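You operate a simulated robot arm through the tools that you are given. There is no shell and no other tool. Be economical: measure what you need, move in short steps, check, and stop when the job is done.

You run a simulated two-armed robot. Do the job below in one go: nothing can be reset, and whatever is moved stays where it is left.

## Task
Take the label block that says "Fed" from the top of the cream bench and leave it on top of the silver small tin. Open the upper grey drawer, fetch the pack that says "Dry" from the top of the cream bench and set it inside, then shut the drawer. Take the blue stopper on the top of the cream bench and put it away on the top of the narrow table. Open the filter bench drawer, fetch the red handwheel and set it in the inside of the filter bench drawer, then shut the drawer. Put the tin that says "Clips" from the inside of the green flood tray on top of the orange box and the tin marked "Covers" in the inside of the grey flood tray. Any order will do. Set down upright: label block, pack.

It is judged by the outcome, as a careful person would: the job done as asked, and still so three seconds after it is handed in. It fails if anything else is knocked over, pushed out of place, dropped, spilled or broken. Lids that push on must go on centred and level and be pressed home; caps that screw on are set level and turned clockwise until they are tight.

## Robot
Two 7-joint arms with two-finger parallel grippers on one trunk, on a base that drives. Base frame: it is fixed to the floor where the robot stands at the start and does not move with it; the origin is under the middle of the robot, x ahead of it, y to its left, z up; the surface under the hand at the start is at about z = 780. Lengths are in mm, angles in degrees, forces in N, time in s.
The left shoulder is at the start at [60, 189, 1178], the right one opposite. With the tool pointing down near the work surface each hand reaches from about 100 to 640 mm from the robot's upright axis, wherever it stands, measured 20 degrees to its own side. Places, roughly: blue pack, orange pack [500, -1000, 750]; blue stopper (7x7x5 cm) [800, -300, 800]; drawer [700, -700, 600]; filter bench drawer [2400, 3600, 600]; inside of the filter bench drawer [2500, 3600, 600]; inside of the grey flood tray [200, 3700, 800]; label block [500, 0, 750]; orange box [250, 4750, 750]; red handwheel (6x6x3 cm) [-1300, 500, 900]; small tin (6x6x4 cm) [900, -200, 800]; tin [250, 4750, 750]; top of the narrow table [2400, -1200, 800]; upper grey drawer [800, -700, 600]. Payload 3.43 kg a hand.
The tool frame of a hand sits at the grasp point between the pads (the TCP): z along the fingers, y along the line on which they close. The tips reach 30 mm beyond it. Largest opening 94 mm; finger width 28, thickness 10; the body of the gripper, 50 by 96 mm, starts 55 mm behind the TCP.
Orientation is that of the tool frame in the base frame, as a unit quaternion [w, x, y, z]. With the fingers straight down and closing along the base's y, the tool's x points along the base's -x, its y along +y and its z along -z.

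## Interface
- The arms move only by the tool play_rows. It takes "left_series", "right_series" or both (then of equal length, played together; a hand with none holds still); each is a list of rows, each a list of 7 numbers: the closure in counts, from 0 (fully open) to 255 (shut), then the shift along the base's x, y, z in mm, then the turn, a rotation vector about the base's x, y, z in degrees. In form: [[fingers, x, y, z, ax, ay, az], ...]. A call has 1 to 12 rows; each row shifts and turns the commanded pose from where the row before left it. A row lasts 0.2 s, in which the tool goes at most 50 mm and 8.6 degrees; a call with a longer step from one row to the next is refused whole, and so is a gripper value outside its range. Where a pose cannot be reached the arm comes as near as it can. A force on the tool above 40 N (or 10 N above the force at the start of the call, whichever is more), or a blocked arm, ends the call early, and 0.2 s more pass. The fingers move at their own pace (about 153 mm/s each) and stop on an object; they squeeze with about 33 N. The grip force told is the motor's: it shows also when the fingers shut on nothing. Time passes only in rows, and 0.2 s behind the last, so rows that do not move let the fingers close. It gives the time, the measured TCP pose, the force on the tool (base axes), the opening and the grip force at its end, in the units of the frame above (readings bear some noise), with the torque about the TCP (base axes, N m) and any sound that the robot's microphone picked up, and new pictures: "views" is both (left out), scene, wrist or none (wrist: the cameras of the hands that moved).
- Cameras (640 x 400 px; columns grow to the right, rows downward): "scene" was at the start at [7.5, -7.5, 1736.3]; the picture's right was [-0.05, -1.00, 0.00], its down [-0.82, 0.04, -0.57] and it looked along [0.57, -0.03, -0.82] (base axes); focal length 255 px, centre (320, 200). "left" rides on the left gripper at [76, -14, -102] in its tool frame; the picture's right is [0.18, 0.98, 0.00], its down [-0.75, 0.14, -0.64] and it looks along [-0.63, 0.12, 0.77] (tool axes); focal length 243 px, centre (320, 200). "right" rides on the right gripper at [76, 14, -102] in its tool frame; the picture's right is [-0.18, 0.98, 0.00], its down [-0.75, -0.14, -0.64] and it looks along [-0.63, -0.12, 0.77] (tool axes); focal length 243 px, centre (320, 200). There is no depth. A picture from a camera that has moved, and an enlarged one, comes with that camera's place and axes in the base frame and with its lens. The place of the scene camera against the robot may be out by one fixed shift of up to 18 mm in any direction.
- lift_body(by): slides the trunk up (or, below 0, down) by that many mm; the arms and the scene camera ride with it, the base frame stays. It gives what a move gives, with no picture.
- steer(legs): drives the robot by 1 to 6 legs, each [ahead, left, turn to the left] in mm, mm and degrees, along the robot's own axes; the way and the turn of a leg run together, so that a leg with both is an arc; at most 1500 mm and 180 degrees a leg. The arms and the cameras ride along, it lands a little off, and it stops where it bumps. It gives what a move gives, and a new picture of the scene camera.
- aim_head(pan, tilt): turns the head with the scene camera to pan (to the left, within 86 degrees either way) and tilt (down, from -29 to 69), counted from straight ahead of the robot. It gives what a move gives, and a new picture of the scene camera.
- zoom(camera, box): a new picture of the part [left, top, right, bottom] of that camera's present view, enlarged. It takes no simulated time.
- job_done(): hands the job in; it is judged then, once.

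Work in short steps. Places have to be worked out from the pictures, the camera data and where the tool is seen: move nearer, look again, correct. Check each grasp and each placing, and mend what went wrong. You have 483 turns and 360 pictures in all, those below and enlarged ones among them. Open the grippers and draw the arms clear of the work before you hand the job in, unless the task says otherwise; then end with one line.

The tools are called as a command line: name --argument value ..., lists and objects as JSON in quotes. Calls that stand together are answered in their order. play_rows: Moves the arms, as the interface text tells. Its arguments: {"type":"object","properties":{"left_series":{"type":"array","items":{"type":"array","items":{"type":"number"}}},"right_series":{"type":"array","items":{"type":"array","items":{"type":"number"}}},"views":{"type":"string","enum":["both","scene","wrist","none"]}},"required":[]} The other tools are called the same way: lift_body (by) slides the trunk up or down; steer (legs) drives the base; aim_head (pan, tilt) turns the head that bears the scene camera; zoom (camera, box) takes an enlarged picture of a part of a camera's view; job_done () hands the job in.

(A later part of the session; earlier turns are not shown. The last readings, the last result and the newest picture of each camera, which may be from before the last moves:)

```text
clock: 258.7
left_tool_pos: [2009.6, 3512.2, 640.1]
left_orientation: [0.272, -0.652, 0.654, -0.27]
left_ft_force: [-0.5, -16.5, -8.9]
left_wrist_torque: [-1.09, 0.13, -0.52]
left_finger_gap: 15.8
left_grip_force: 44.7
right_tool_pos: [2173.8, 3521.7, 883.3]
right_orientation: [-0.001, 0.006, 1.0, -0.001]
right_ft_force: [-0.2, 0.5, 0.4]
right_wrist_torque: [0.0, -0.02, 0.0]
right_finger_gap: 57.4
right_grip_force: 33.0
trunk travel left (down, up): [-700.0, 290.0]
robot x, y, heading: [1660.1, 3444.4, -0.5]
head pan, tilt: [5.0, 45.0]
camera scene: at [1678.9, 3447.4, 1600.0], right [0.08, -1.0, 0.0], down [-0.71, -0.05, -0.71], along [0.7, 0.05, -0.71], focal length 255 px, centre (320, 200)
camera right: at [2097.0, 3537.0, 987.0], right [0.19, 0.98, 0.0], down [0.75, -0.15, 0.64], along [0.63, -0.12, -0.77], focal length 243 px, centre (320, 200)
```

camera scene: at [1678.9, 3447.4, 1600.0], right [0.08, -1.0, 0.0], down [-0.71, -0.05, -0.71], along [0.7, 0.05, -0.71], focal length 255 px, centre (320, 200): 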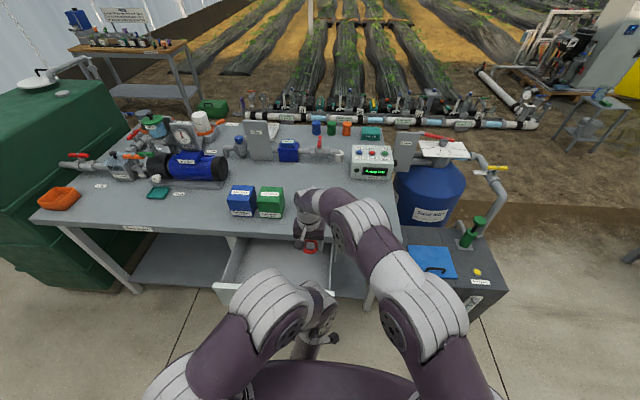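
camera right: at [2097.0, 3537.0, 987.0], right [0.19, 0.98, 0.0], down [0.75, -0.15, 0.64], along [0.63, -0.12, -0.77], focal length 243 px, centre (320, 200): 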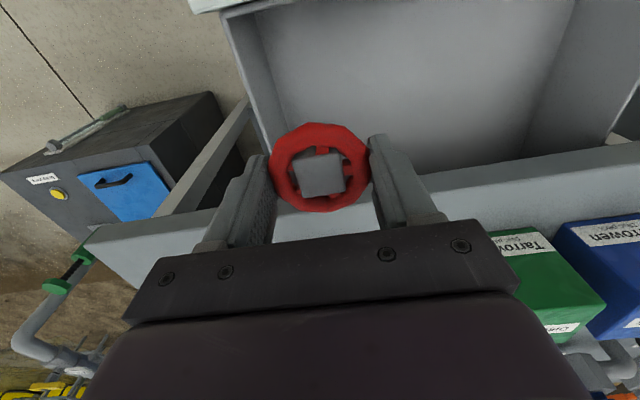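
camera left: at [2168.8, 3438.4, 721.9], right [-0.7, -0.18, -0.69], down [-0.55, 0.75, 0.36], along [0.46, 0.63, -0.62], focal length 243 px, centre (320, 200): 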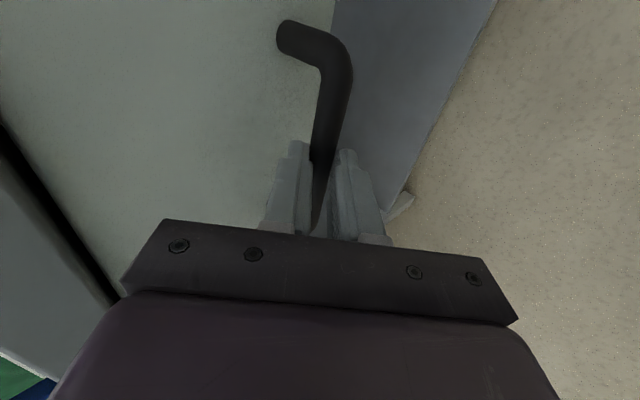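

play_rows --right_series '[[255, 0, 8, -40, 0, 0, 0], [255, 0, 0, -40, 0, 0, 0], [255, 0, 0, -40, 0, 0, 0], [255, 0, 0, -40, 0, 0, 0], [255, 0, 0, -20, 0, 0, 0], [255, 0, 0, 0, 0, 0, 0]]' --views "both"

```text
clock: 260.1
left_tool_pos: [2008.5, 3513.3, 638.9]
left_orientation: [-0.272, 0.654, -0.653, 0.269]
left_ft_force: [0.5, -16.9, -7.9]
left_wrist_torque: [-0.68, 0.15, -0.22]
left_finger_gap: 15.5
left_grip_force: 45.0
right_tool_pos: [2175.6, 3530.0, 703.9]
right_orientation: [-0.001, 0.004, 1.0, 0.001]
right_ft_force: [0.2, 0.1, 0.4]
right_wrist_torque: [0.01, 0.0, 0.01]
right_finger_gap: 57.5
right_grip_force: 32.8
trunk travel left (down, up): [-700.0, 290.0]
robot x, y, heading: [1660.9, 3446.3, -0.6]
head pan, tilt: [5.0, 45.0]
camera scene: at [1679.0, 3447.0, 1600.0], right [0.08, -1.0, 0.0], down [-0.71, -0.05, -0.71], along [0.7, 0.06, -0.71], focal length 255 px, centre (320, 200)
camera right: at [2098.9, 3545.0, 806.6], right [0.19, 0.98, 0.0], down [0.75, -0.15, 0.64], along [0.63, -0.12, -0.77], focal length 243 px, centre (320, 200)
```

scene: 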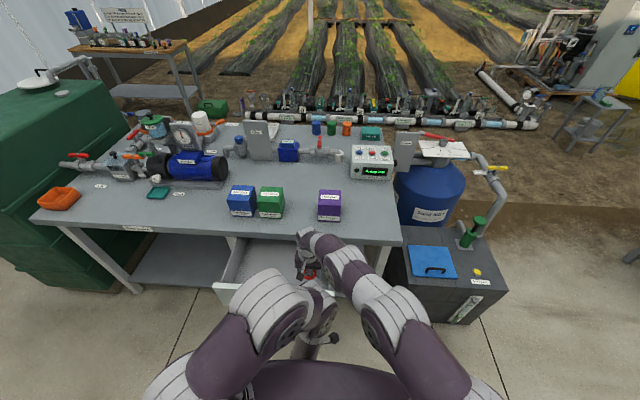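
right: 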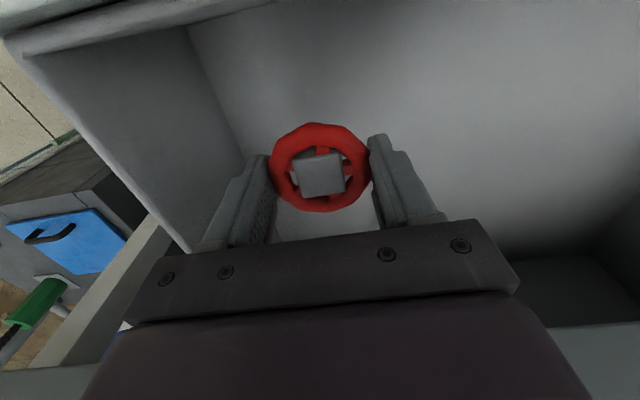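

play_rows --right_series '[[255, 0, 0, -12, 0, 0, 0], [255, 0, 0, -12, 0, 0, 0], [255, 0, 0, -12, 0, 0, 0], [255, 0, 0, -10, 0, 0, 0], [255, 0, 0, -6, 0, 0, 0], [255, 0, 0, -6, 0, 0, 0], [255, 0, 0, -4, 0, 0, 0], [255, 0, 0, -4, 0, 0, 0], [255, 0, 0, -4, 0, 0, 0], [255, 0, 0, -4, 0, 0, 0], [255, 0, 0, 0, 0, 0, 0]]' --views "wrist"

```text
clock: 261.9
left_tool_pos: [2008.5, 3514.1, 640.4]
left_orientation: [0.272, -0.653, 0.654, -0.27]
left_ft_force: [0.5, -5.1, -4.5]
left_wrist_torque: [0.28, 0.23, 0.67]
left_finger_gap: 15.7
left_grip_force: 45.3
right_tool_pos: [2216.9, 3560.6, 719.1]
right_orientation: [0.054, 0.002, 0.998, 0.033]
right_ft_force: [-0.8, -0.2, -1.1]
right_wrist_torque: [0.0, -0.02, 0.0]
right_finger_gap: 57.6
right_grip_force: 33.3
right hand out of reach, approached as far as the arm can: row 5, 6, 8
trunk travel left (down, up): [-700.0, 290.0]
robot x, y, heading: [1662.5, 3442.8, -0.6]
head pan, tilt: [5.0, 45.0]
stopped in row 8 (right hand): the arm was blocked; the commanded pose is now the measured one
camera right: at [2129.5, 3568.6, 814.4], right [0.18, 0.98, 0.09], down [0.68, -0.19, 0.71], along [0.71, -0.07, -0.7], focal length 243 px, centre (320, 200)
```

right: 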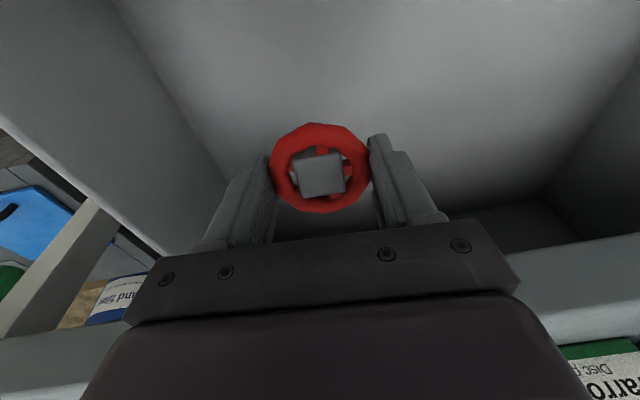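

The right arm was awkward crossing over. I lift the right hand out, free the left hand, and will move the base left instead.

play_rows --right_series '[[255, -5, 0, 20, 0, 0, 0], [255, -10, -5, 35, 0, 0, 0], [255, -10, -10, 40, 0, 0, 0], [255, -10, -10, 40, 0, 0, 0], [255, -5, -5, 30, 0, 0, 0], [255, 0, 0, 0, 0, 0, 0]]' --views "scene"

```text
clock: 263.3
left_tool_pos: [2007.4, 3513.0, 639.8]
left_orientation: [0.271, -0.653, 0.654, -0.271]
left_ft_force: [0.1, -7.6, -6.2]
left_wrist_torque: [-0.74, 0.15, -0.37]
left_finger_gap: 15.3
left_grip_force: 44.9
right_tool_pos: [2175.3, 3529.4, 881.0]
right_orientation: [0.052, 0.003, 0.998, 0.032]
right_ft_force: [-0.1, 0.1, 0.4]
right_wrist_torque: [0.0, -0.01, 0.0]
right_finger_gap: 57.6
right_grip_force: 33.0
trunk travel left (down, up): [-700.0, 290.0]
robot x, y, heading: [1661.7, 3443.6, -0.7]
head pan, tilt: [5.0, 45.0]
camera scene: at [1678.9, 3448.3, 1600.0], right [0.08, -1.0, 0.0], down [-0.71, -0.05, -0.71], along [0.7, 0.05, -0.71], focal length 255 px, centre (320, 200)
```

scene: 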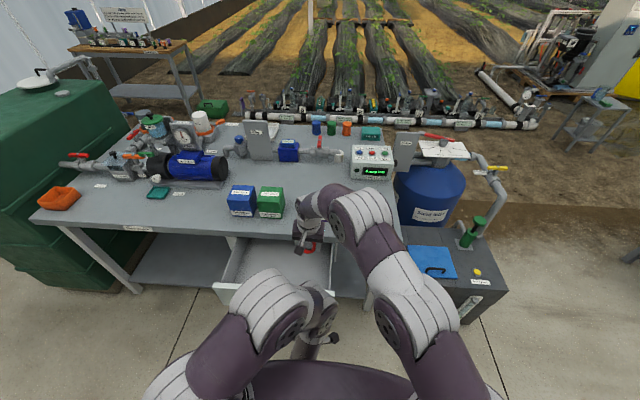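

play_rows --right_series '[[255, 0, -40, 0, -1.9, 3.0, 0.2], [255, 0, -40, 0, -1.8, 3.0, 0.1], [255, 0, -40, 0, 0, 0, 0], [255, 0, -40, 0, 0, 0, 0], [255, 0, -40, 0, 0, 0, 0], [255, 0, 0, 0, 0, 0, 0]]' --left_series '[[150, 0, 0, 0, 0, 0, 0], [150, 0, 0, 0, 0, 0, 0], [150, -12, 0, 12, 0, 0, 0], [150, -15, 0, 15, 0, 0, 0], [150, -20, 0, 20, 0, 0, 0], [150, 0, 20, 30, 0, 0, 0]]' --views "scene"

```text
clock: 264.9
left_tool_pos: [1988.9, 3506.8, 725.7]
left_orientation: [-0.271, 0.655, -0.634, 0.31]
left_ft_force: [-0.1, 0.5, 0.5]
left_wrist_torque: [0.01, 0.01, 0.04]
left_finger_gap: 38.9
left_grip_force: 0.0
right_tool_pos: [2176.7, 3330.7, 883.6]
right_orientation: [-0.001, 0.0, 1.0, 0.0]
right_ft_force: [1.0, -0.6, -0.4]
right_wrist_torque: [0.02, -0.03, -0.01]
right_finger_gap: 57.5
right_grip_force: 33.2
trunk travel left (down, up): [-700.0, 290.0]
robot x, y, heading: [1661.8, 3444.2, -0.5]
head pan, tilt: [5.0, 45.0]
stopped in row 6 (left hand): the arm was blocked; the commanded pose is now the measured one
camera scene: at [1678.1, 3447.9, 1600.0], right [0.08, -1.0, 0.0], down [-0.71, -0.05, -0.71], along [0.7, 0.05, -0.71], focal length 255 px, centre (320, 200)
```

scene: 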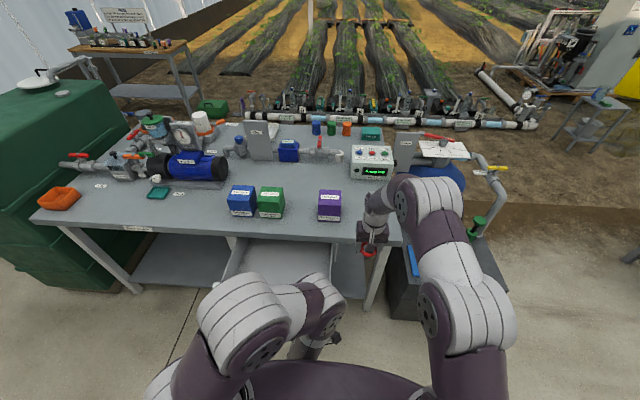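

play_rows --left_series '[[150, 5, 10, 45, 0, 0, 0], [150, 5, 20, 40, 0, 0, 0], [150, 10, 20, 40, 0, 0, 0], [150, 10, 20, 40, 0, 0, 0], [150, 0, 0, 0, 0, 0, 0]]' --views "none"

steer --legs '[[0, 280, 0.5]]'

```text
clock: 266.1
left_tool_pos: [2017.8, 3579.3, 886.7]
left_orientation: [-0.271, 0.655, -0.634, 0.31]
left_ft_force: [0.4, -0.3, 0.0]
left_wrist_torque: [0.01, 0.0, 0.0]
left_finger_gap: 39.0
left_grip_force: 0.1
right_tool_pos: [2177.8, 3330.4, 882.3]
right_orientation: [0.0, 0.0, 1.0, -0.001]
right_ft_force: [-0.1, -0.1, -0.9]
right_wrist_torque: [-0.02, -0.01, -0.02]
right_finger_gap: 57.6
right_grip_force: 32.7
trunk travel left (down, up): [-700.0, 290.0]
robot x, y, heading: [1663.8, 3444.6, -0.4]
head pan, tilt: [5.0, 45.0]
```

```text
clock: 268.0
left_tool_pos: [2018.5, 3865.3, 886.9]
left_orientation: [-0.272, 0.657, -0.631, 0.309]
left_ft_force: [-0.2, 0.3, 0.1]
left_wrist_torque: [0.0, -0.03, -0.02]
left_finger_gap: 38.3
left_grip_force: 0.1
right_tool_pos: [2179.6, 3619.4, 882.7]
right_orientation: [0.0, -0.005, 1.0, 0.0]
right_ft_force: [-0.1, -0.1, -0.3]
right_wrist_torque: [-0.03, 0.01, 0.0]
right_finger_gap: 57.4
right_grip_force: 32.7
trunk travel left (down, up): [-700.0, 290.0]
robot x, y, heading: [1664.8, 3727.8, 0.2]
head pan, tilt: [5.0, 45.0]
camera scene: at [1679.8, 3732.6, 1600.0], right [0.09, -1.0, 0.0], down [-0.7, -0.06, -0.71], along [0.7, 0.06, -0.71], focal length 255 px, centre (320, 200)
```

scene: 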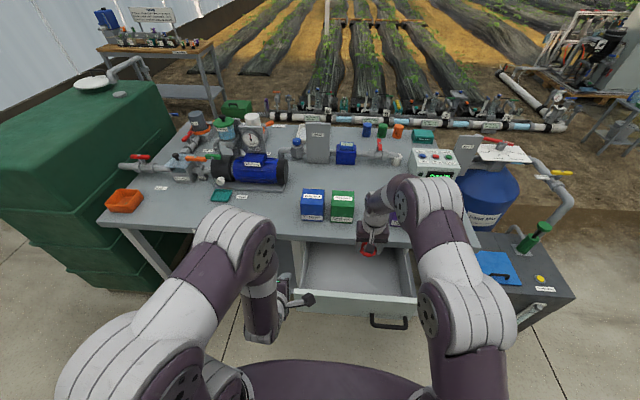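

Now the right hand is well placed above the drawer. Descend.

play_rows --right_series '[[255, -3, 0, -40, 0, 0, 0], [255, 0, 0, -40, 0, 0, 0], [255, 0, 0, -40, 0, 0, 0], [255, 0, 0, -40, 0, 0, 0], [255, 0, 0, -30, 0, 0, 0], [255, 0, 0, -20, 0, 0, 0], [255, 0, 0, -12, 0, 0, 0], [255, 0, 0, 0, 0, 0, 0]]' --views "both"

```text
clock: 269.8
left_tool_pos: [2018.3, 3864.4, 885.7]
left_orientation: [-0.273, 0.658, -0.629, 0.31]
left_ft_force: [-0.8, 0.5, -0.9]
left_wrist_torque: [0.01, -0.01, -0.03]
left_finger_gap: 38.6
left_grip_force: 0.0
right_tool_pos: [2177.3, 3619.3, 660.8]
right_orientation: [0.0, -0.005, 1.0, 0.0]
right_ft_force: [0.2, -0.6, -1.5]
right_wrist_torque: [-0.01, -0.01, 0.01]
right_finger_gap: 57.3
right_grip_force: 32.7
trunk travel left (down, up): [-700.0, 290.0]
robot x, y, heading: [1665.0, 3723.8, 0.0]
head pan, tilt: [5.0, 45.0]
camera scene: at [1679.6, 3732.0, 1600.0], right [0.09, -1.0, 0.0], down [-0.7, -0.06, -0.71], along [0.7, 0.06, -0.71], focal length 255 px, centre (320, 200)
camera right: at [2100.7, 3632.1, 763.1], right [0.17, 0.98, 0.0], down [0.75, -0.13, 0.64], along [0.63, -0.11, -0.77], focal length 243 px, centre (320, 200)
```

scene: 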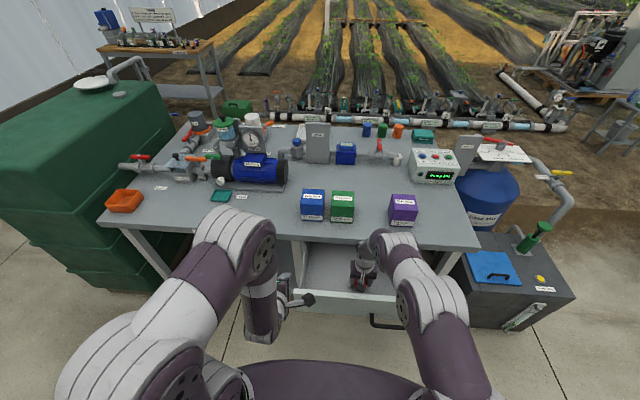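
right: 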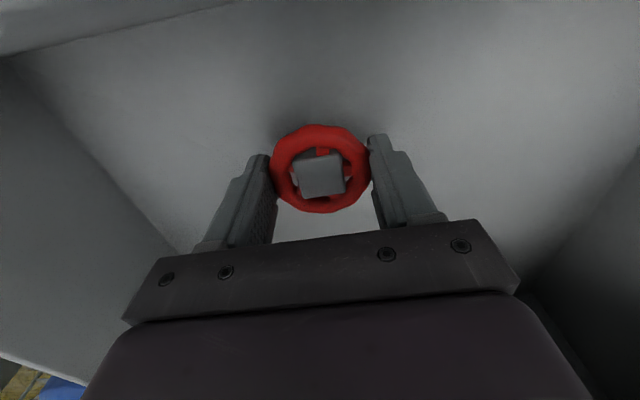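

play_rows --right_series '[[255, 0, 0, -8, 0, 0, 0], [255, 0, 0, -8, 0, 0, 0], [255, 0, 0, -6, 0, 0, 0], [255, 0, 0, -4, 0, 0, 0], [255, 0, 0, -4, 0, 0, 0], [255, 0, 0, -4, 0, 0, 0], [255, 0, 0, -4, 0, 0, 0], [255, 0, 0, -4, 0, 0, 0], [255, 0, 0, -4, 0, 0, 0], [255, 0, 0, -4, 0, 0, 0], [255, 0, 0, 0, 0, 0, 0]]' --views "none"

```text
clock: 270.8
left_tool_pos: [2018.5, 3864.9, 888.0]
left_orientation: [-0.273, 0.658, -0.63, 0.31]
left_ft_force: [-0.1, 0.5, -0.1]
left_wrist_torque: [0.02, 0.03, 0.01]
left_finger_gap: 38.9
left_grip_force: 0.1
right_tool_pos: [2182.5, 3619.5, 642.1]
right_orientation: [0.004, -0.006, 1.0, 0.0]
right_ft_force: [-0.5, -2.8, 30.0]
right_wrist_torque: [0.51, 2.72, 0.26]
right_finger_gap: 57.6
right_grip_force: 33.1
trunk travel left (down, up): [-700.0, 290.0]
robot x, y, heading: [1660.6, 3729.0, -0.1]
head pan, tilt: [5.0, 45.0]
stopped in row 4 (right hand): the force on the tool passed its limit at 48 N (the readings are from after the stop); the commanded pose is now the measured one
```

Torque shows the rear (camera) touches the drawer's front wall. I raise, shift 32 mm inward, and lower again.

play_rows --right_series '[[255, 0, 0, 20, 0, 0, 0], [255, 0, 0, 15, 0, 0, 0], [255, 12, 0, 0, 0, 0, 0], [255, 12, 0, 0, 0, 0, 0], [255, 8, 0, 0, 0, 0, 0], [255, 0, 0, 0, 0, 0, 0]]' --views "wrist"

```text
clock: 272.2
left_tool_pos: [2018.6, 3865.4, 886.7]
left_orientation: [-0.273, 0.658, -0.63, 0.309]
left_ft_force: [0.1, -0.8, 0.6]
left_wrist_torque: [0.0, 0.02, 0.0]
left_finger_gap: 38.8
left_grip_force: 0.1
right_tool_pos: [2211.8, 3618.5, 674.1]
right_orientation: [0.002, -0.005, 1.0, -0.001]
right_ft_force: [0.4, 0.6, -1.0]
right_wrist_torque: [0.0, 0.0, 0.01]
right_finger_gap: 57.2
right_grip_force: 32.8
trunk travel left (down, up): [-700.0, 290.0]
robot x, y, heading: [1662.7, 3729.7, -0.1]
head pan, tilt: [5.0, 45.0]
camera right: at [2134.4, 3632.3, 776.9], right [0.17, 0.98, 0.0], down [0.75, -0.13, 0.65], along [0.64, -0.11, -0.76], focal length 243 px, centre (320, 200)
```

right: 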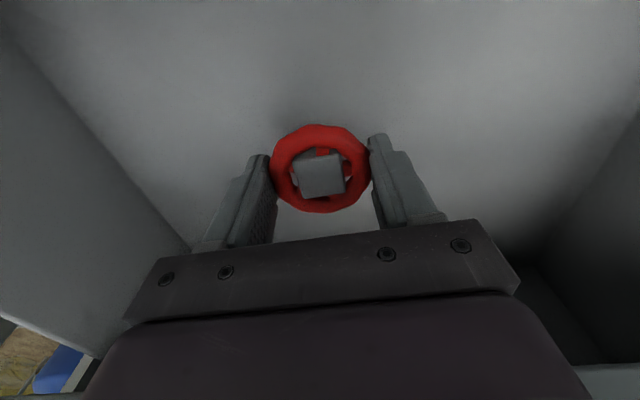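

play_rows --right_series '[[255, 0, 0, -8, 0, 0, 0], [255, 0, 0, -8, 0, 0, 0], [255, 0, 0, -6, 0, 0, 0], [255, 0, 0, -5, 0, 0, 0], [255, 0, 0, -5, 0, 0, 0], [255, 0, 0, -4, 0, 0, 0], [255, 0, 0, -4, 0, 0, 0], [255, 0, 0, -4, 0, 0, 0], [255, 0, 0, -4, 0, 0, 0], [255, 0, 0, 0, 0, 0, 0]]' --views "wrist"

```text
clock: 273.9
left_tool_pos: [2018.4, 3865.2, 887.4]
left_orientation: [-0.273, 0.657, -0.63, 0.311]
left_ft_force: [-0.8, 0.7, 0.0]
left_wrist_torque: [0.0, 0.03, 0.0]
left_finger_gap: 38.8
left_grip_force: 0.2
right_tool_pos: [2218.7, 3619.1, 637.0]
right_orientation: [0.01, -0.005, 1.0, 0.001]
right_ft_force: [0.1, -2.0, 20.2]
right_wrist_torque: [-0.07, 0.23, 0.02]
right_finger_gap: 57.5
right_grip_force: 33.2
trunk travel left (down, up): [-700.0, 290.0]
robot x, y, heading: [1665.2, 3728.3, -0.1]
head pan, tilt: [5.0, 45.0]
stopped in row 8 (right hand): the force on the tool passed its limit at 44 N (the readings are from after the stop); the commanded pose is now the measured one
camera right: at [2139.3, 3632.2, 739.1], right [0.17, 0.98, 0.01], down [0.74, -0.13, 0.66], along [0.65, -0.11, -0.75], focal length 243 px, centre (320, 200)
```

right: 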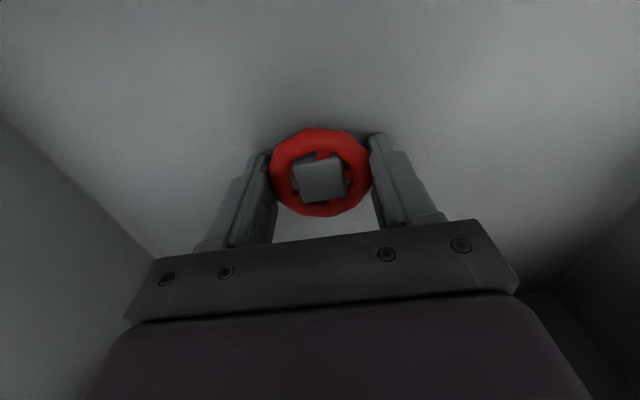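

Wheel on the floor of the drawer. Release and lift out.

play_rows --right_series '[[255, 0, 0, 1, 0, 0, 0], [120, 0, 0, 0, 0, 0, 0], [40, 0, 0, 0, 0, 0, 0], [20, 0, 0, 0, 0, 0, 0], [20, 0, 0, 20, 0, 0, 0], [20, 0, 0, 40, 0, 0, 0], [20, -10, 0, 40, 0, 0, 0], [20, -10, 0, 40, 0, 0, 0], [20, -10, 0, 40, 0, 0, 0], [20, 0, 0, 0, 0, 0, 0]]' --views "wrist"

```text
clock: 276.1
left_tool_pos: [2018.2, 3865.4, 886.9]
left_orientation: [-0.273, 0.657, -0.63, 0.31]
left_ft_force: [-0.3, -0.8, 0.7]
left_wrist_torque: [-0.03, -0.01, 0.02]
left_finger_gap: 38.8
left_grip_force: 0.1
right_tool_pos: [2185.5, 3617.3, 816.3]
right_orientation: [0.006, -0.005, 1.0, 0.0]
right_ft_force: [0.1, -0.4, -0.1]
right_wrist_torque: [0.04, 0.02, 0.01]
right_finger_gap: 86.7
right_grip_force: 0.0
trunk travel left (down, up): [-700.0, 290.0]
robot x, y, heading: [1662.6, 3728.7, -0.1]
head pan, tilt: [5.0, 45.0]
camera right: at [2107.6, 3631.1, 918.1], right [0.17, 0.98, 0.0], down [0.75, -0.13, 0.65], along [0.64, -0.11, -0.76], focal length 243 px, centre (320, 200)
```

right: 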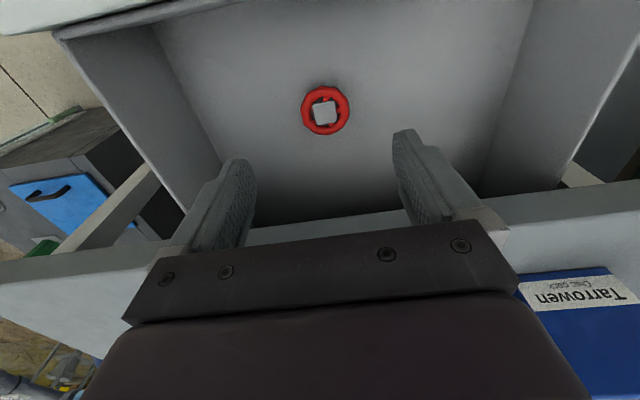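

Wheel lies in the drawer. I retract the right hand, shift the base, and will push the drawer front with the closed left fingers.

play_rows --right_series '[[0, -20, -10, 35, 0, 0, 0], [0, -30, -20, 30, 0, 0, 0], [0, -40, -20, 0, 0, 0, 0], [0, -30, -30, 0, 0, 0, 0]]' --left_series '[[255, 0, 0, 0, 0, 0, 0], [255, -10, 0, 0, 0, 0, 0], [255, -10, 0, 0, 0, 0, 0], [255, -10, 0, 0, 0, 0, 0]]' --views "none"

steer --legs '[[0, -100, 0]]'

```text
clock: 277.3
left_tool_pos: [2020.3, 3852.6, 900.0]
left_orientation: [-0.287, 0.651, -0.613, 0.343]
left_ft_force: [-0.2, -0.2, 0.5]
left_wrist_torque: [0.01, 0.01, 0.02]
left_finger_gap: 0.3
left_grip_force: 32.7
right_tool_pos: [2068.2, 3539.5, 880.3]
right_orientation: [0.006, -0.005, 1.0, 0.0]
right_ft_force: [-0.2, 0.5, 0.8]
right_wrist_torque: [0.0, 0.02, 0.0]
right_finger_gap: 94.1
right_grip_force: 0.1
trunk travel left (down, up): [-700.0, 290.0]
robot x, y, heading: [1661.7, 3727.8, 0.1]
head pan, tilt: [5.0, 45.0]
stopped in row 4 (left hand): the arm was blocked; the commanded pose is now the measured one
```

```text
clock: 278.5
left_tool_pos: [2018.0, 3752.2, 901.4]
left_orientation: [-0.286, 0.652, -0.613, 0.343]
left_ft_force: [-0.1, 0.2, 0.5]
left_wrist_torque: [-0.01, -0.01, -0.01]
left_finger_gap: 0.0
left_grip_force: 33.0
right_tool_pos: [2065.9, 3438.1, 880.5]
right_orientation: [0.007, -0.007, 1.0, 0.001]
right_ft_force: [-0.4, 0.4, -0.1]
right_wrist_torque: [0.02, 0.03, 0.0]
right_finger_gap: 93.7
right_grip_force: 0.1
trunk travel left (down, up): [-700.0, 290.0]
robot x, y, heading: [1664.7, 3627.0, -0.0]
head pan, tilt: [5.0, 45.0]
camera scene: at [1679.7, 3629.9, 1600.1], right [0.09, -1.0, 0.0], down [-0.7, -0.06, -0.71], along [0.7, 0.06, -0.71], focal length 255 px, centre (320, 200)
```

scene: 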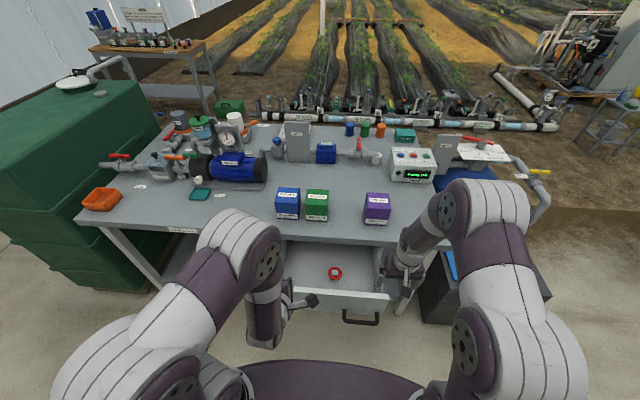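

steer --legs '[[-75, 0, 0]]'

play_rows --left_series '[[255, 15, -10, -20, 1.8, 2.6, -0.4], [255, 15, -10, -35, 1.8, 2.6, -0.4], [255, 5, -10, -40, 1.9, 2.7, -0.4], [255, 0, -10, -40, 0, 0, 0], [255, 0, -10, -40, 0, 0, 0], [255, 0, 0, -40, 0, 0, 0], [255, 0, 0, 0, 0, 0, 0]]' --views "both"

```text
clock: 279.5
left_tool_pos: [1945.0, 3752.7, 900.9]
left_orientation: [-0.286, 0.652, -0.612, 0.343]
left_ft_force: [-0.2, 0.6, 0.0]
left_wrist_torque: [0.0, 0.0, -0.02]
left_finger_gap: 0.2
left_grip_force: 33.3
right_tool_pos: [1992.7, 3438.9, 880.6]
right_orientation: [0.008, -0.005, 1.0, 0.001]
right_ft_force: [0.3, 0.4, -0.8]
right_wrist_torque: [0.0, -0.01, 0.0]
right_finger_gap: 94.0
right_grip_force: 0.0
trunk travel left (down, up): [-700.0, 290.0]
robot x, y, heading: [1592.0, 3625.7, -0.2]
head pan, tilt: [5.0, 45.0]
camera scene: at [1604.7, 3630.5, 1600.1], right [0.09, -1.0, 0.0], down [-0.7, -0.06, -0.71], along [0.71, 0.06, -0.71], focal length 255 px, centre (320, 200)
```

scene: 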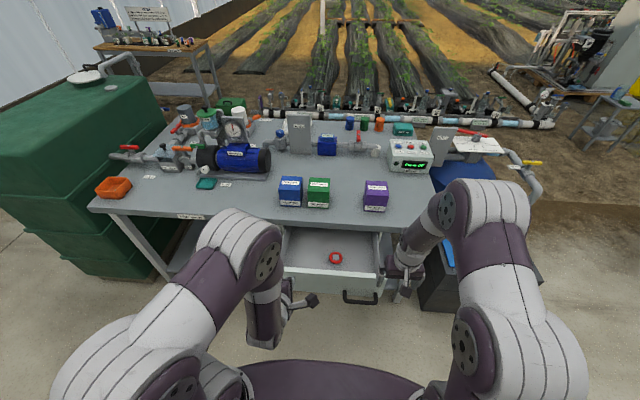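

```text
clock: 281.1
left_tool_pos: [1980.2, 3701.6, 686.8]
left_orientation: [0.272, -0.652, 0.654, -0.271]
left_ft_force: [0.4, -0.5, -0.5]
left_wrist_torque: [-0.01, -0.02, 0.02]
left_finger_gap: 0.1
left_grip_force: 32.8
right_tool_pos: [1993.3, 3437.0, 880.9]
right_orientation: [0.008, -0.006, 1.0, 0.002]
right_ft_force: [1.0, 1.0, -0.3]
right_wrist_torque: [-0.02, -0.01, -0.01]
right_finger_gap: 94.0
right_grip_force: 0.0
trunk travel left (down, up): [-700.0, 290.0]
robot x, y, heading: [1591.0, 3626.9, 0.1]
head pan, tilt: [5.0, 45.0]
camera scene: at [1605.8, 3630.6, 1600.1], right [0.09, -1.0, 0.0], down [-0.7, -0.06, -0.71], along [0.7, 0.06, -0.71], focal length 255 px, centre (320, 200)
camera left: at [1916.9, 3627.7, 769.0], right [-0.69, -0.18, -0.7], down [-0.55, 0.75, 0.35], along [0.46, 0.63, -0.62], focal length 243 px, centre (320, 200)
```

scene: 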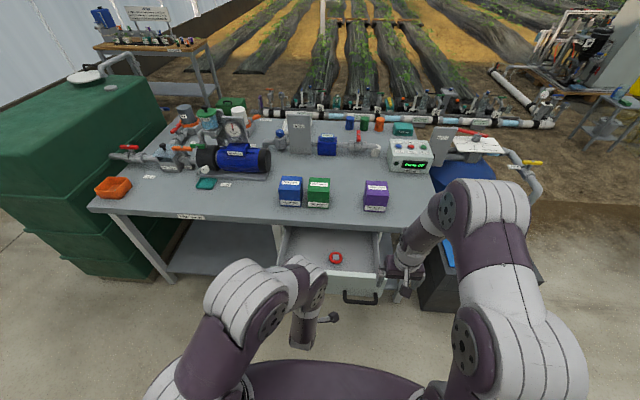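
left: 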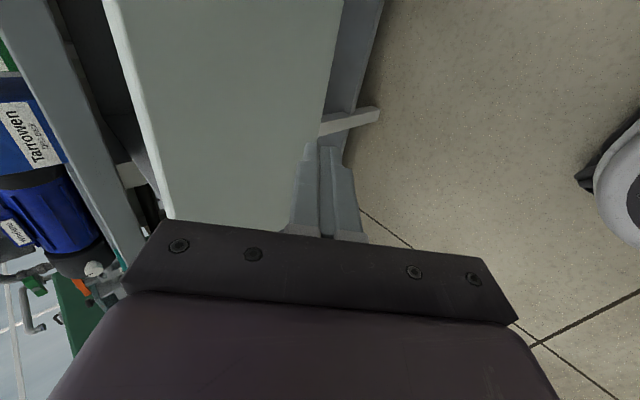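

play_rows --left_series '[[255, 5, 0, -20, 0, 0, 0], [255, 10, 0, -16, 0, 0, 0], [255, 15, 0, 0, 0, 0, 0], [255, 10, 0, 0, 0, 0, 0], [255, 12, 0, 0, 0, 0, 0], [255, 14, 0, 0, 0, 0, 0], [255, 16, 0, 0, 0, 0, 0], [255, 16, 0, 0, 0, 0, 0], [255, 16, 0, 0, 0, 0, 0], [255, 16, 0, 0, 0, 0, 0], [255, 16, 0, 0, 0, 0, 0]]' --views "scene"

```text
clock: 283.5
left_tool_pos: [2127.5, 3701.8, 651.4]
left_orientation: [0.271, -0.653, 0.654, -0.269]
left_ft_force: [0.2, 0.5, 1.0]
left_wrist_torque: [-0.03, 0.03, 0.01]
left_finger_gap: 0.0
left_grip_force: 32.8
right_tool_pos: [1992.6, 3438.3, 881.0]
right_orientation: [0.008, -0.006, 1.0, 0.002]
right_ft_force: [-0.2, -0.4, 0.4]
right_wrist_torque: [-0.02, 0.01, -0.02]
right_finger_gap: 93.9
right_grip_force: 0.0
trunk travel left (down, up): [-700.0, 290.0]
robot x, y, heading: [1589.2, 3628.5, 0.2]
head pan, tilt: [5.0, 45.0]
camera scene: at [1606.9, 3630.6, 1600.0], right [0.09, -1.0, 0.0], down [-0.7, -0.06, -0.71], along [0.7, 0.06, -0.71], focal length 255 px, centre (320, 200)
```

scene: 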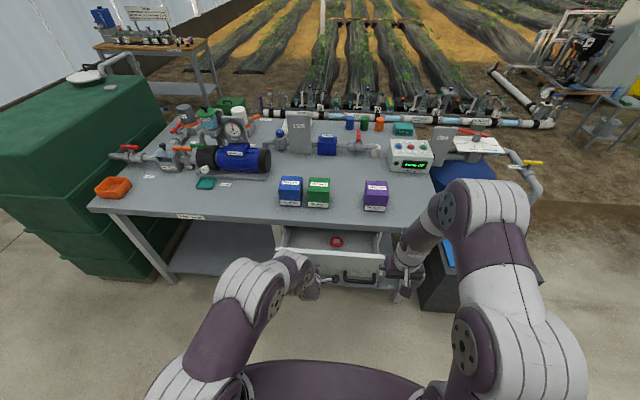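

play_rows --left_series '[[255, 14, 0, 0, 0, 0, 0], [255, 14, 0, 0, 0, 0, 0], [255, 14, 0, 0, 0, 0, 0], [255, 14, 0, 0, 0, 0, 0], [255, 14, 0, 0, 0, 0, 0], [255, 12, 0, 0, 0, 0, 0], [255, 10, 0, 0, 0, 0, 0], [255, 8, 0, 0, 0, 0, 0], [255, 8, 0, 0, 0, 0, 0], [255, 6, 0, 0, 0, 0, 0], [255, 6, 0, 0, 0, 0, 0], [255, 6, 0, 0, 0, 0, 0]]' --views "both"

```text
clock: 286.1
left_tool_pos: [2252.9, 3702.7, 650.2]
left_orientation: [-0.271, 0.654, -0.653, 0.27]
left_ft_force: [0.3, 0.6, 0.1]
left_wrist_torque: [0.0, 0.0, 0.01]
left_finger_gap: 0.2
left_grip_force: 33.1
right_tool_pos: [1994.2, 3438.4, 880.6]
right_orientation: [0.007, -0.005, 1.0, 0.001]
right_ft_force: [-0.2, 0.3, 0.6]
right_wrist_torque: [0.03, -0.01, 0.02]
right_finger_gap: 93.8
right_grip_force: 0.1
trunk travel left (down, up): [-700.0, 290.0]
robot x, y, heading: [1587.7, 3627.8, -0.1]
head pan, tilt: [5.0, 45.0]
camera scene: at [1606.7, 3630.7, 1600.0], right [0.09, -1.0, 0.0], down [-0.7, -0.06, -0.71], along [0.7, 0.06, -0.71], focal length 255 px, centre (320, 200)
camera left: at [2189.2, 3628.2, 732.1], right [-0.69, -0.18, -0.7], down [-0.55, 0.75, 0.35], along [0.46, 0.63, -0.63], focal length 243 px, centre (320, 200)
```

scene: 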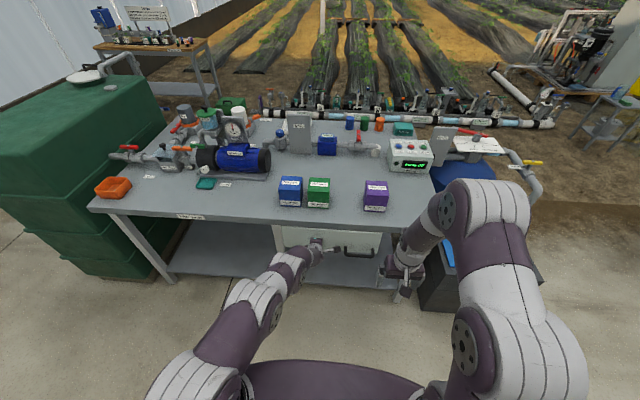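
left: 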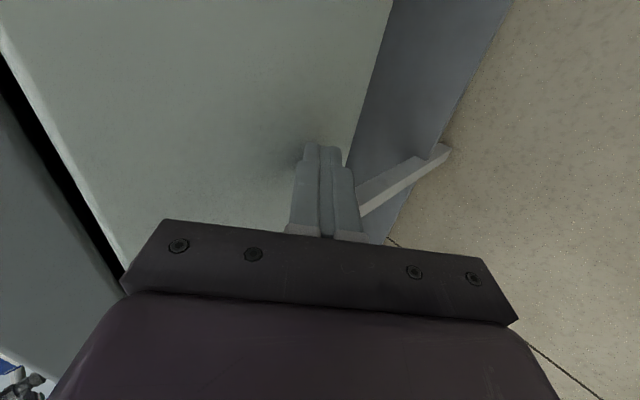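

play_rows --left_series '[[255, 4, 0, 0, 0, 0, 0], [255, 4, 0, 0, 0, 0, 0], [255, 4, 0, 0, 0, 0, 0], [255, 4, 0, 0, 0, 0, 0], [255, 4, 0, 0, 0, 0, 0], [255, 4, 0, 0, 0, 0, 0], [255, 4, 0, 0, 0, 0, 0], [255, 4, 0, 0, 0, 0, 0], [255, 0, 0, 0, 0, 0, 0]]' --views "both"

```text
clock: 287.2
left_tool_pos: [2263.6, 3704.0, 651.2]
left_orientation: [0.264, -0.655, 0.656, -0.266]
left_ft_force: [-20.2, 3.2, 5.0]
left_wrist_torque: [0.0, 0.2, 0.16]
left_finger_gap: 0.0
left_grip_force: 33.3
right_tool_pos: [1990.4, 3438.2, 881.1]
right_orientation: [0.009, -0.007, 1.0, 0.001]
right_ft_force: [0.1, 0.0, 0.2]
right_wrist_torque: [0.04, 0.01, -0.02]
right_finger_gap: 93.8
right_grip_force: 0.1
trunk travel left (down, up): [-700.0, 290.0]
robot x, y, heading: [1591.0, 3626.2, 0.1]
head pan, tilt: [5.0, 45.0]
stopped in row 5 (left hand): the force on the tool passed its limit at 77 N (the readings are from after the stop); the commanded pose is now the measured one
camera scene: at [1602.2, 3630.9, 1600.2], right [0.09, -1.0, 0.0], down [-0.7, -0.06, -0.71], along [0.71, 0.06, -0.71], focal length 255 px, centre (320, 200)
camera left: at [2201.3, 3628.3, 734.8], right [-0.71, -0.18, -0.68], down [-0.55, 0.76, 0.36], along [0.45, 0.63, -0.63], focal length 243 px, centre (320, 200)
```

scene: 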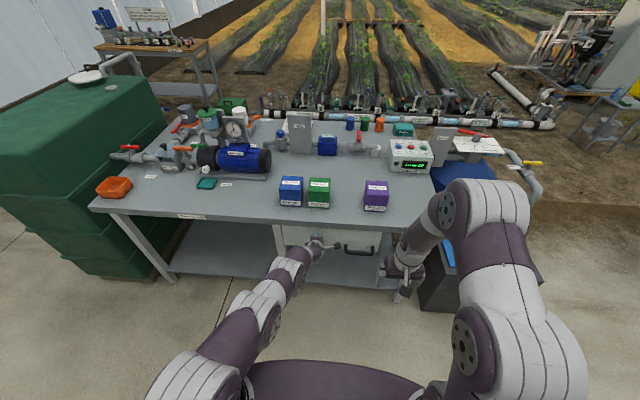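
left: 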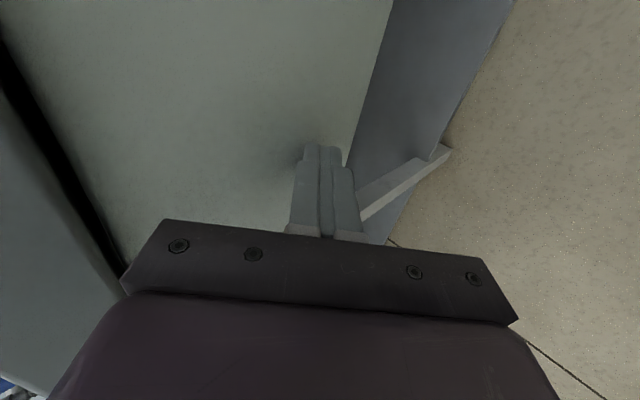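

The drawer met its stop. I back the hand off and inspect the drawer.

play_rows --left_series '[[255, -10, 0, 0, 0, 0, 0], [255, -30, 0, 0, 0, 0, 0], [255, -40, 0, 0, 0, 0, 0], [255, -40, 0, 0, 0, 0, 0], [255, -20, 0, 30, 0, 0, 0], [255, 0, 10, 40, 0, 0, 0], [255, 0, 10, 40, 0, 0, 0], [255, 0, 10, 40, 0, 0, 0]]' --views "none"

zoom --camera "scene" --box '[240, 190, 440, 310]'

```text
clock: 289.0
left_tool_pos: [2128.5, 3734.7, 799.5]
left_orientation: [0.265, -0.655, 0.656, -0.266]
left_ft_force: [0.6, 0.8, -1.0]
left_wrist_torque: [-0.02, -0.01, 0.01]
left_finger_gap: 0.1
left_grip_force: 33.2
left hand out of reach, approached as far as the arm can: row 1
right_tool_pos: [1993.1, 3439.0, 880.1]
right_orientation: [0.009, -0.006, 1.0, 0.0]
right_ft_force: [-0.2, 0.4, 0.3]
right_wrist_torque: [0.01, -0.03, 0.0]
right_finger_gap: 93.8
right_grip_force: 0.1
trunk travel left (down, up): [-700.0, 290.0]
robot x, y, heading: [1589.4, 3626.6, 0.2]
head pan, tilt: [5.0, 45.0]
```

```text
3.20 times, centred on (340, 250) of scene
camera zoom: at [1604.9, 3631.0, 1600.0], right [0.09, -1.0, 0.0], down [-0.7, -0.06, -0.71], along [0.7, 0.06, -0.71], focal length 816 px, centre (256, 40)
```

zoom: 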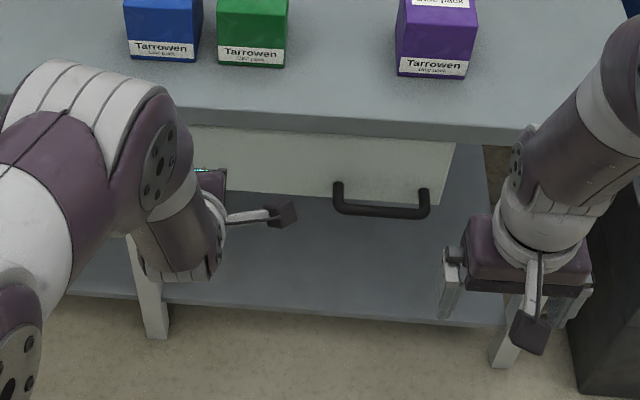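

The handle is at its closed position and the stop was met at the fingertips, so the drawer is shut. Now restore the left hand and trunk, and head for the flood trays.

steer --legs '[[-100, 0, 0]]'

play_rows --left_series '[[0, 0, 0, 0, 2.85, 2.87, -7.05], [0, 0, 0, 0, 2.85, 2.87, -7.05], [0, 0, 0, 0, 2.85, 2.87, -7.05], [0, 0, 0, 0, 2.85, 2.87, -7.05], [0, 0, 0, 0, 2.85, 2.87, -7.05], [0, 0, 0, 0, 2.85, 2.87, -7.05], [0, 0, 0, 0, 2.85, 2.87, -7.05], [0, 0, 0, 0, 2.85, 2.87, -7.05], [0, 0, 0, 0, 2.85, 2.87, -7.05], [0, 0, 0, 0, 2.85, 2.87, -7.05], [0, 0, 0, 0, 2.85, 2.87, -7.05], [0, 0, 0, 0, 2.85, 2.87, -7.05]]' --views "none"

lift_body --by 200

steer --legs '[[0, -1000, 0], [0, -930, 0], [0, 0, 179]]'

aim_head --pan -30 --tilt 30

```text
clock: 290.1
left_tool_pos: [2028.1, 3734.0, 797.7]
left_orientation: [0.264, -0.654, 0.657, -0.267]
left_ft_force: [0.0, 0.0, -0.7]
left_wrist_torque: [0.0, 0.0, 0.01]
left_finger_gap: 0.0
left_grip_force: 32.9
right_tool_pos: [1891.8, 3438.1, 881.7]
right_orientation: [0.008, -0.006, 1.0, 0.001]
right_ft_force: [-0.6, 0.6, -0.7]
right_wrist_torque: [0.02, -0.03, 0.01]
right_finger_gap: 94.1
right_grip_force: 0.1
trunk travel left (down, up): [-700.0, 290.0]
robot x, y, heading: [1486.7, 3624.6, -0.2]
head pan, tilt: [5.0, 45.0]
camera scene: at [1505.5, 3630.6, 1600.0], right [0.09, -1.0, 0.0], down [-0.7, -0.06, -0.71], along [0.7, 0.06, -0.71], focal length 255 px, centre (320, 200)
```

scene: 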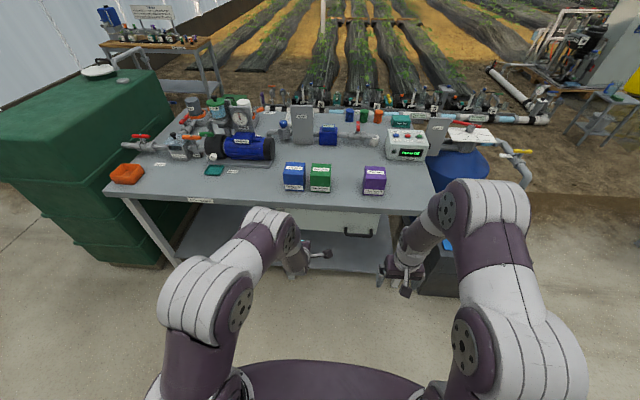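

```text
clock: 292.7
left_tool_pos: [1965.2, 3791.1, 774.7]
left_orientation: [0.024, -0.056, 0.998, -0.03]
left_ft_force: [-0.2, -1.0, -0.7]
left_wrist_torque: [0.01, -0.03, 0.0]
left_finger_gap: 93.9
left_grip_force: 0.1
left hand out of reach, approached as far as the arm can: row 9, 10, 11, 12
right_tool_pos: [1893.6, 3437.2, 880.0]
right_orientation: [0.007, -0.006, 1.0, 0.001]
right_ft_force: [-0.3, 0.1, 0.9]
right_wrist_torque: [-0.02, 0.01, -0.01]
right_finger_gap: 94.0
right_grip_force: 0.1
trunk travel left (down, up): [-700.0, 290.0]
robot x, y, heading: [1488.5, 3625.2, 0.1]
head pan, tilt: [5.0, 45.0]
```

```text
clock: 294.9
left_tool_pos: [1965.3, 3791.6, 973.8]
left_orientation: [0.025, -0.056, 0.998, -0.032]
left_ft_force: [-0.6, -0.4, 0.3]
left_wrist_torque: [-0.03, 0.01, 0.03]
left_finger_gap: 93.9
left_grip_force: 0.1
right_tool_pos: [1893.8, 3438.3, 1079.9]
right_orientation: [0.007, -0.005, 1.0, 0.002]
right_ft_force: [0.0, 1.0, 0.6]
right_wrist_torque: [0.0, -0.02, 0.02]
right_finger_gap: 93.8
right_grip_force: 0.1
trunk travel left (down, up): [-900.0, 90.0]
robot x, y, heading: [1489.3, 3625.1, 0.1]
head pan, tilt: [5.0, 45.0]
```

```text
clock: 312.1
left_tool_pos: [978.2, 1505.3, 974.3]
left_orientation: [-0.032, 0.998, 0.054, -0.024]
left_ft_force: [-0.2, 0.6, 0.3]
left_wrist_torque: [-0.01, 0.02, -0.02]
left_finger_gap: 94.2
left_grip_force: 0.1
right_tool_pos: [1051.4, 1857.8, 1080.5]
right_orientation: [0.001, 1.0, 0.003, -0.007]
right_ft_force: [0.1, -0.5, -1.0]
right_wrist_torque: [0.02, 0.03, 0.02]
right_finger_gap: 94.0
right_grip_force: 0.1
trunk travel left (down, up): [-900.0, 90.0]
robot x, y, heading: [1454.4, 1666.7, 179.7]
head pan, tilt: [5.0, 45.0]
camera scene: at [1430.6, 1655.9, 1800.0], right [-0.08, 1.0, 0.0], down [0.7, 0.06, -0.71], along [-0.7, -0.06, -0.71], focal length 255 px, centre (320, 200)
```

scene: 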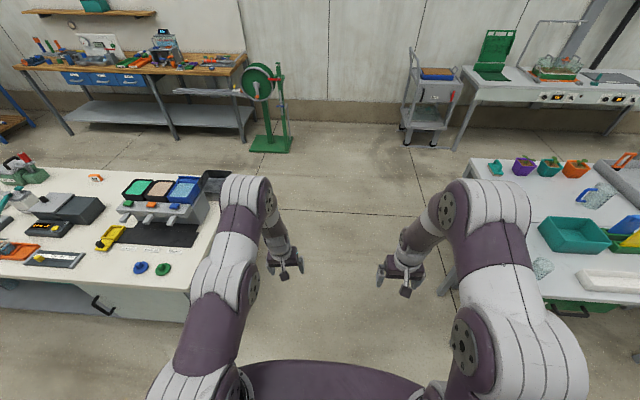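

```text
clock: 313.1
left_tool_pos: [978.4, 1505.2, 975.6]
left_orientation: [-0.033, 0.998, 0.053, -0.024]
left_ft_force: [-0.7, 0.2, 0.9]
left_wrist_torque: [-0.04, 0.04, 0.0]
left_finger_gap: 94.1
left_grip_force: 0.0
right_tool_pos: [1053.3, 1857.0, 1081.1]
right_orientation: [0.001, 1.0, 0.003, -0.007]
right_ft_force: [0.1, 0.2, 0.1]
right_wrist_torque: [0.03, 0.02, -0.02]
right_finger_gap: 93.9
right_grip_force: 0.1
trunk travel left (down, up): [-900.0, 90.0]
robot x, y, heading: [1456.3, 1665.3, 179.6]
head pan, tilt: [-30.0, 30.0]
camera scene: at [1433.6, 1708.1, 1822.6], right [0.5, 0.86, 0.0], down [0.43, -0.25, -0.87], along [-0.75, 0.44, -0.5], focal length 255 px, centre (320, 200)
```

scene: 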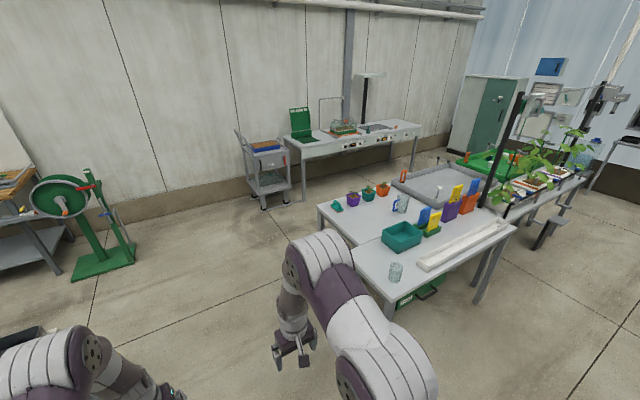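

The corridor west of the trays (x≈-1400..-40) is wide. Drive there and face +x.

steer --legs '[[1500, 0, 0], [440, 0, 0], [0, 0, -179.6], [0, 1400, 0]]'

aim_head --pan 30 --tilt 40

```text
clock: 336.8
left_tool_pos: [-30.4, 3213.4, 975.7]
left_orientation: [0.024, -0.063, 0.997, -0.032]
left_ft_force: [0.4, 0.7, -0.3]
left_wrist_torque: [0.03, 0.02, 0.0]
left_finger_gap: 94.1
left_grip_force: 0.0
right_tool_pos: [-99.9, 2858.9, 1080.0]
right_orientation: [0.008, -0.013, 1.0, 0.002]
right_ft_force: [-1.0, 1.1, 0.2]
right_wrist_torque: [0.02, -0.02, -0.02]
right_finger_gap: 93.8
right_grip_force: 0.1
trunk travel left (down, up): [-900.0, 90.0]
robot x, y, heading: [-504.6, 3044.4, 1.1]
head pan, tilt: [-30.0, 30.0]
camera scene: at [-491.9, 2994.4, 1822.6], right [-0.49, -0.87, 0.0], down [-0.44, 0.24, -0.87], along [0.76, -0.42, -0.5], focal length 255 px, centre (320, 200)
```

scene: 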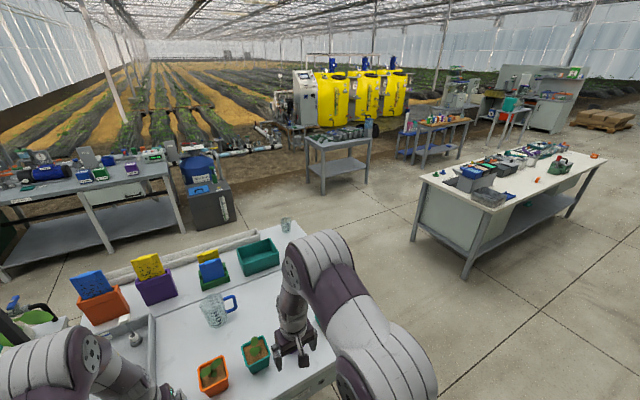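

```text
clock: 338.1
left_tool_pos: [-31.6, 3213.6, 974.9]
left_orientation: [0.025, -0.063, 0.997, -0.031]
left_ft_force: [-0.5, -0.4, 0.1]
left_wrist_torque: [0.02, -0.02, -0.01]
left_finger_gap: 93.9
left_grip_force: 0.0
right_tool_pos: [-100.5, 2860.1, 1080.0]
right_orientation: [0.008, -0.012, 1.0, 0.001]
right_ft_force: [-0.5, 0.1, 0.2]
right_wrist_torque: [-0.04, 0.0, 0.0]
right_finger_gap: 94.1
right_grip_force: 0.1
trunk travel left (down, up): [-900.0, 90.0]
robot x, y, heading: [-507.5, 3038.0, 0.8]
head pan, tilt: [30.0, 40.0]
camera scene: at [-497.7, 3082.5, 1807.3], right [0.51, -0.86, 0.0], down [-0.55, -0.33, -0.77], along [0.66, 0.39, -0.64], focal length 255 px, centre (320, 200)
```

scene: 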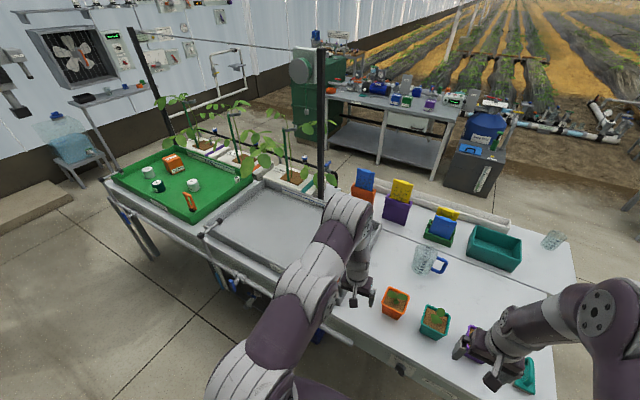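

zoom --camera "scene" --box '[90, 120, 350, 290]'

```text
2.35 times, centred on (220, 205) of scene
camera zoom: at [-497.7, 3082.5, 1807.3], right [0.51, -0.86, 0.0], down [-0.55, -0.33, -0.77], along [0.66, 0.39, -0.64], focal length 600 px, centre (555, 188)
```

zoom: 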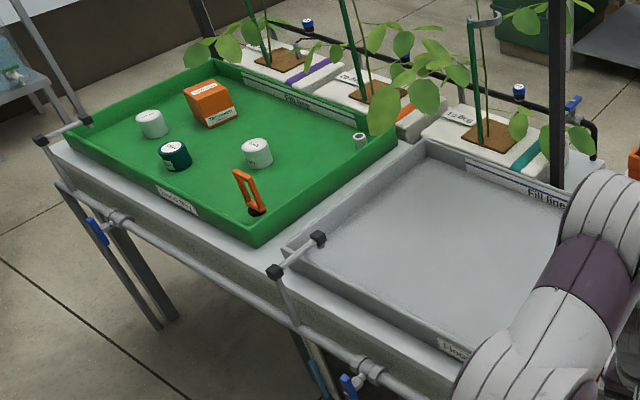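

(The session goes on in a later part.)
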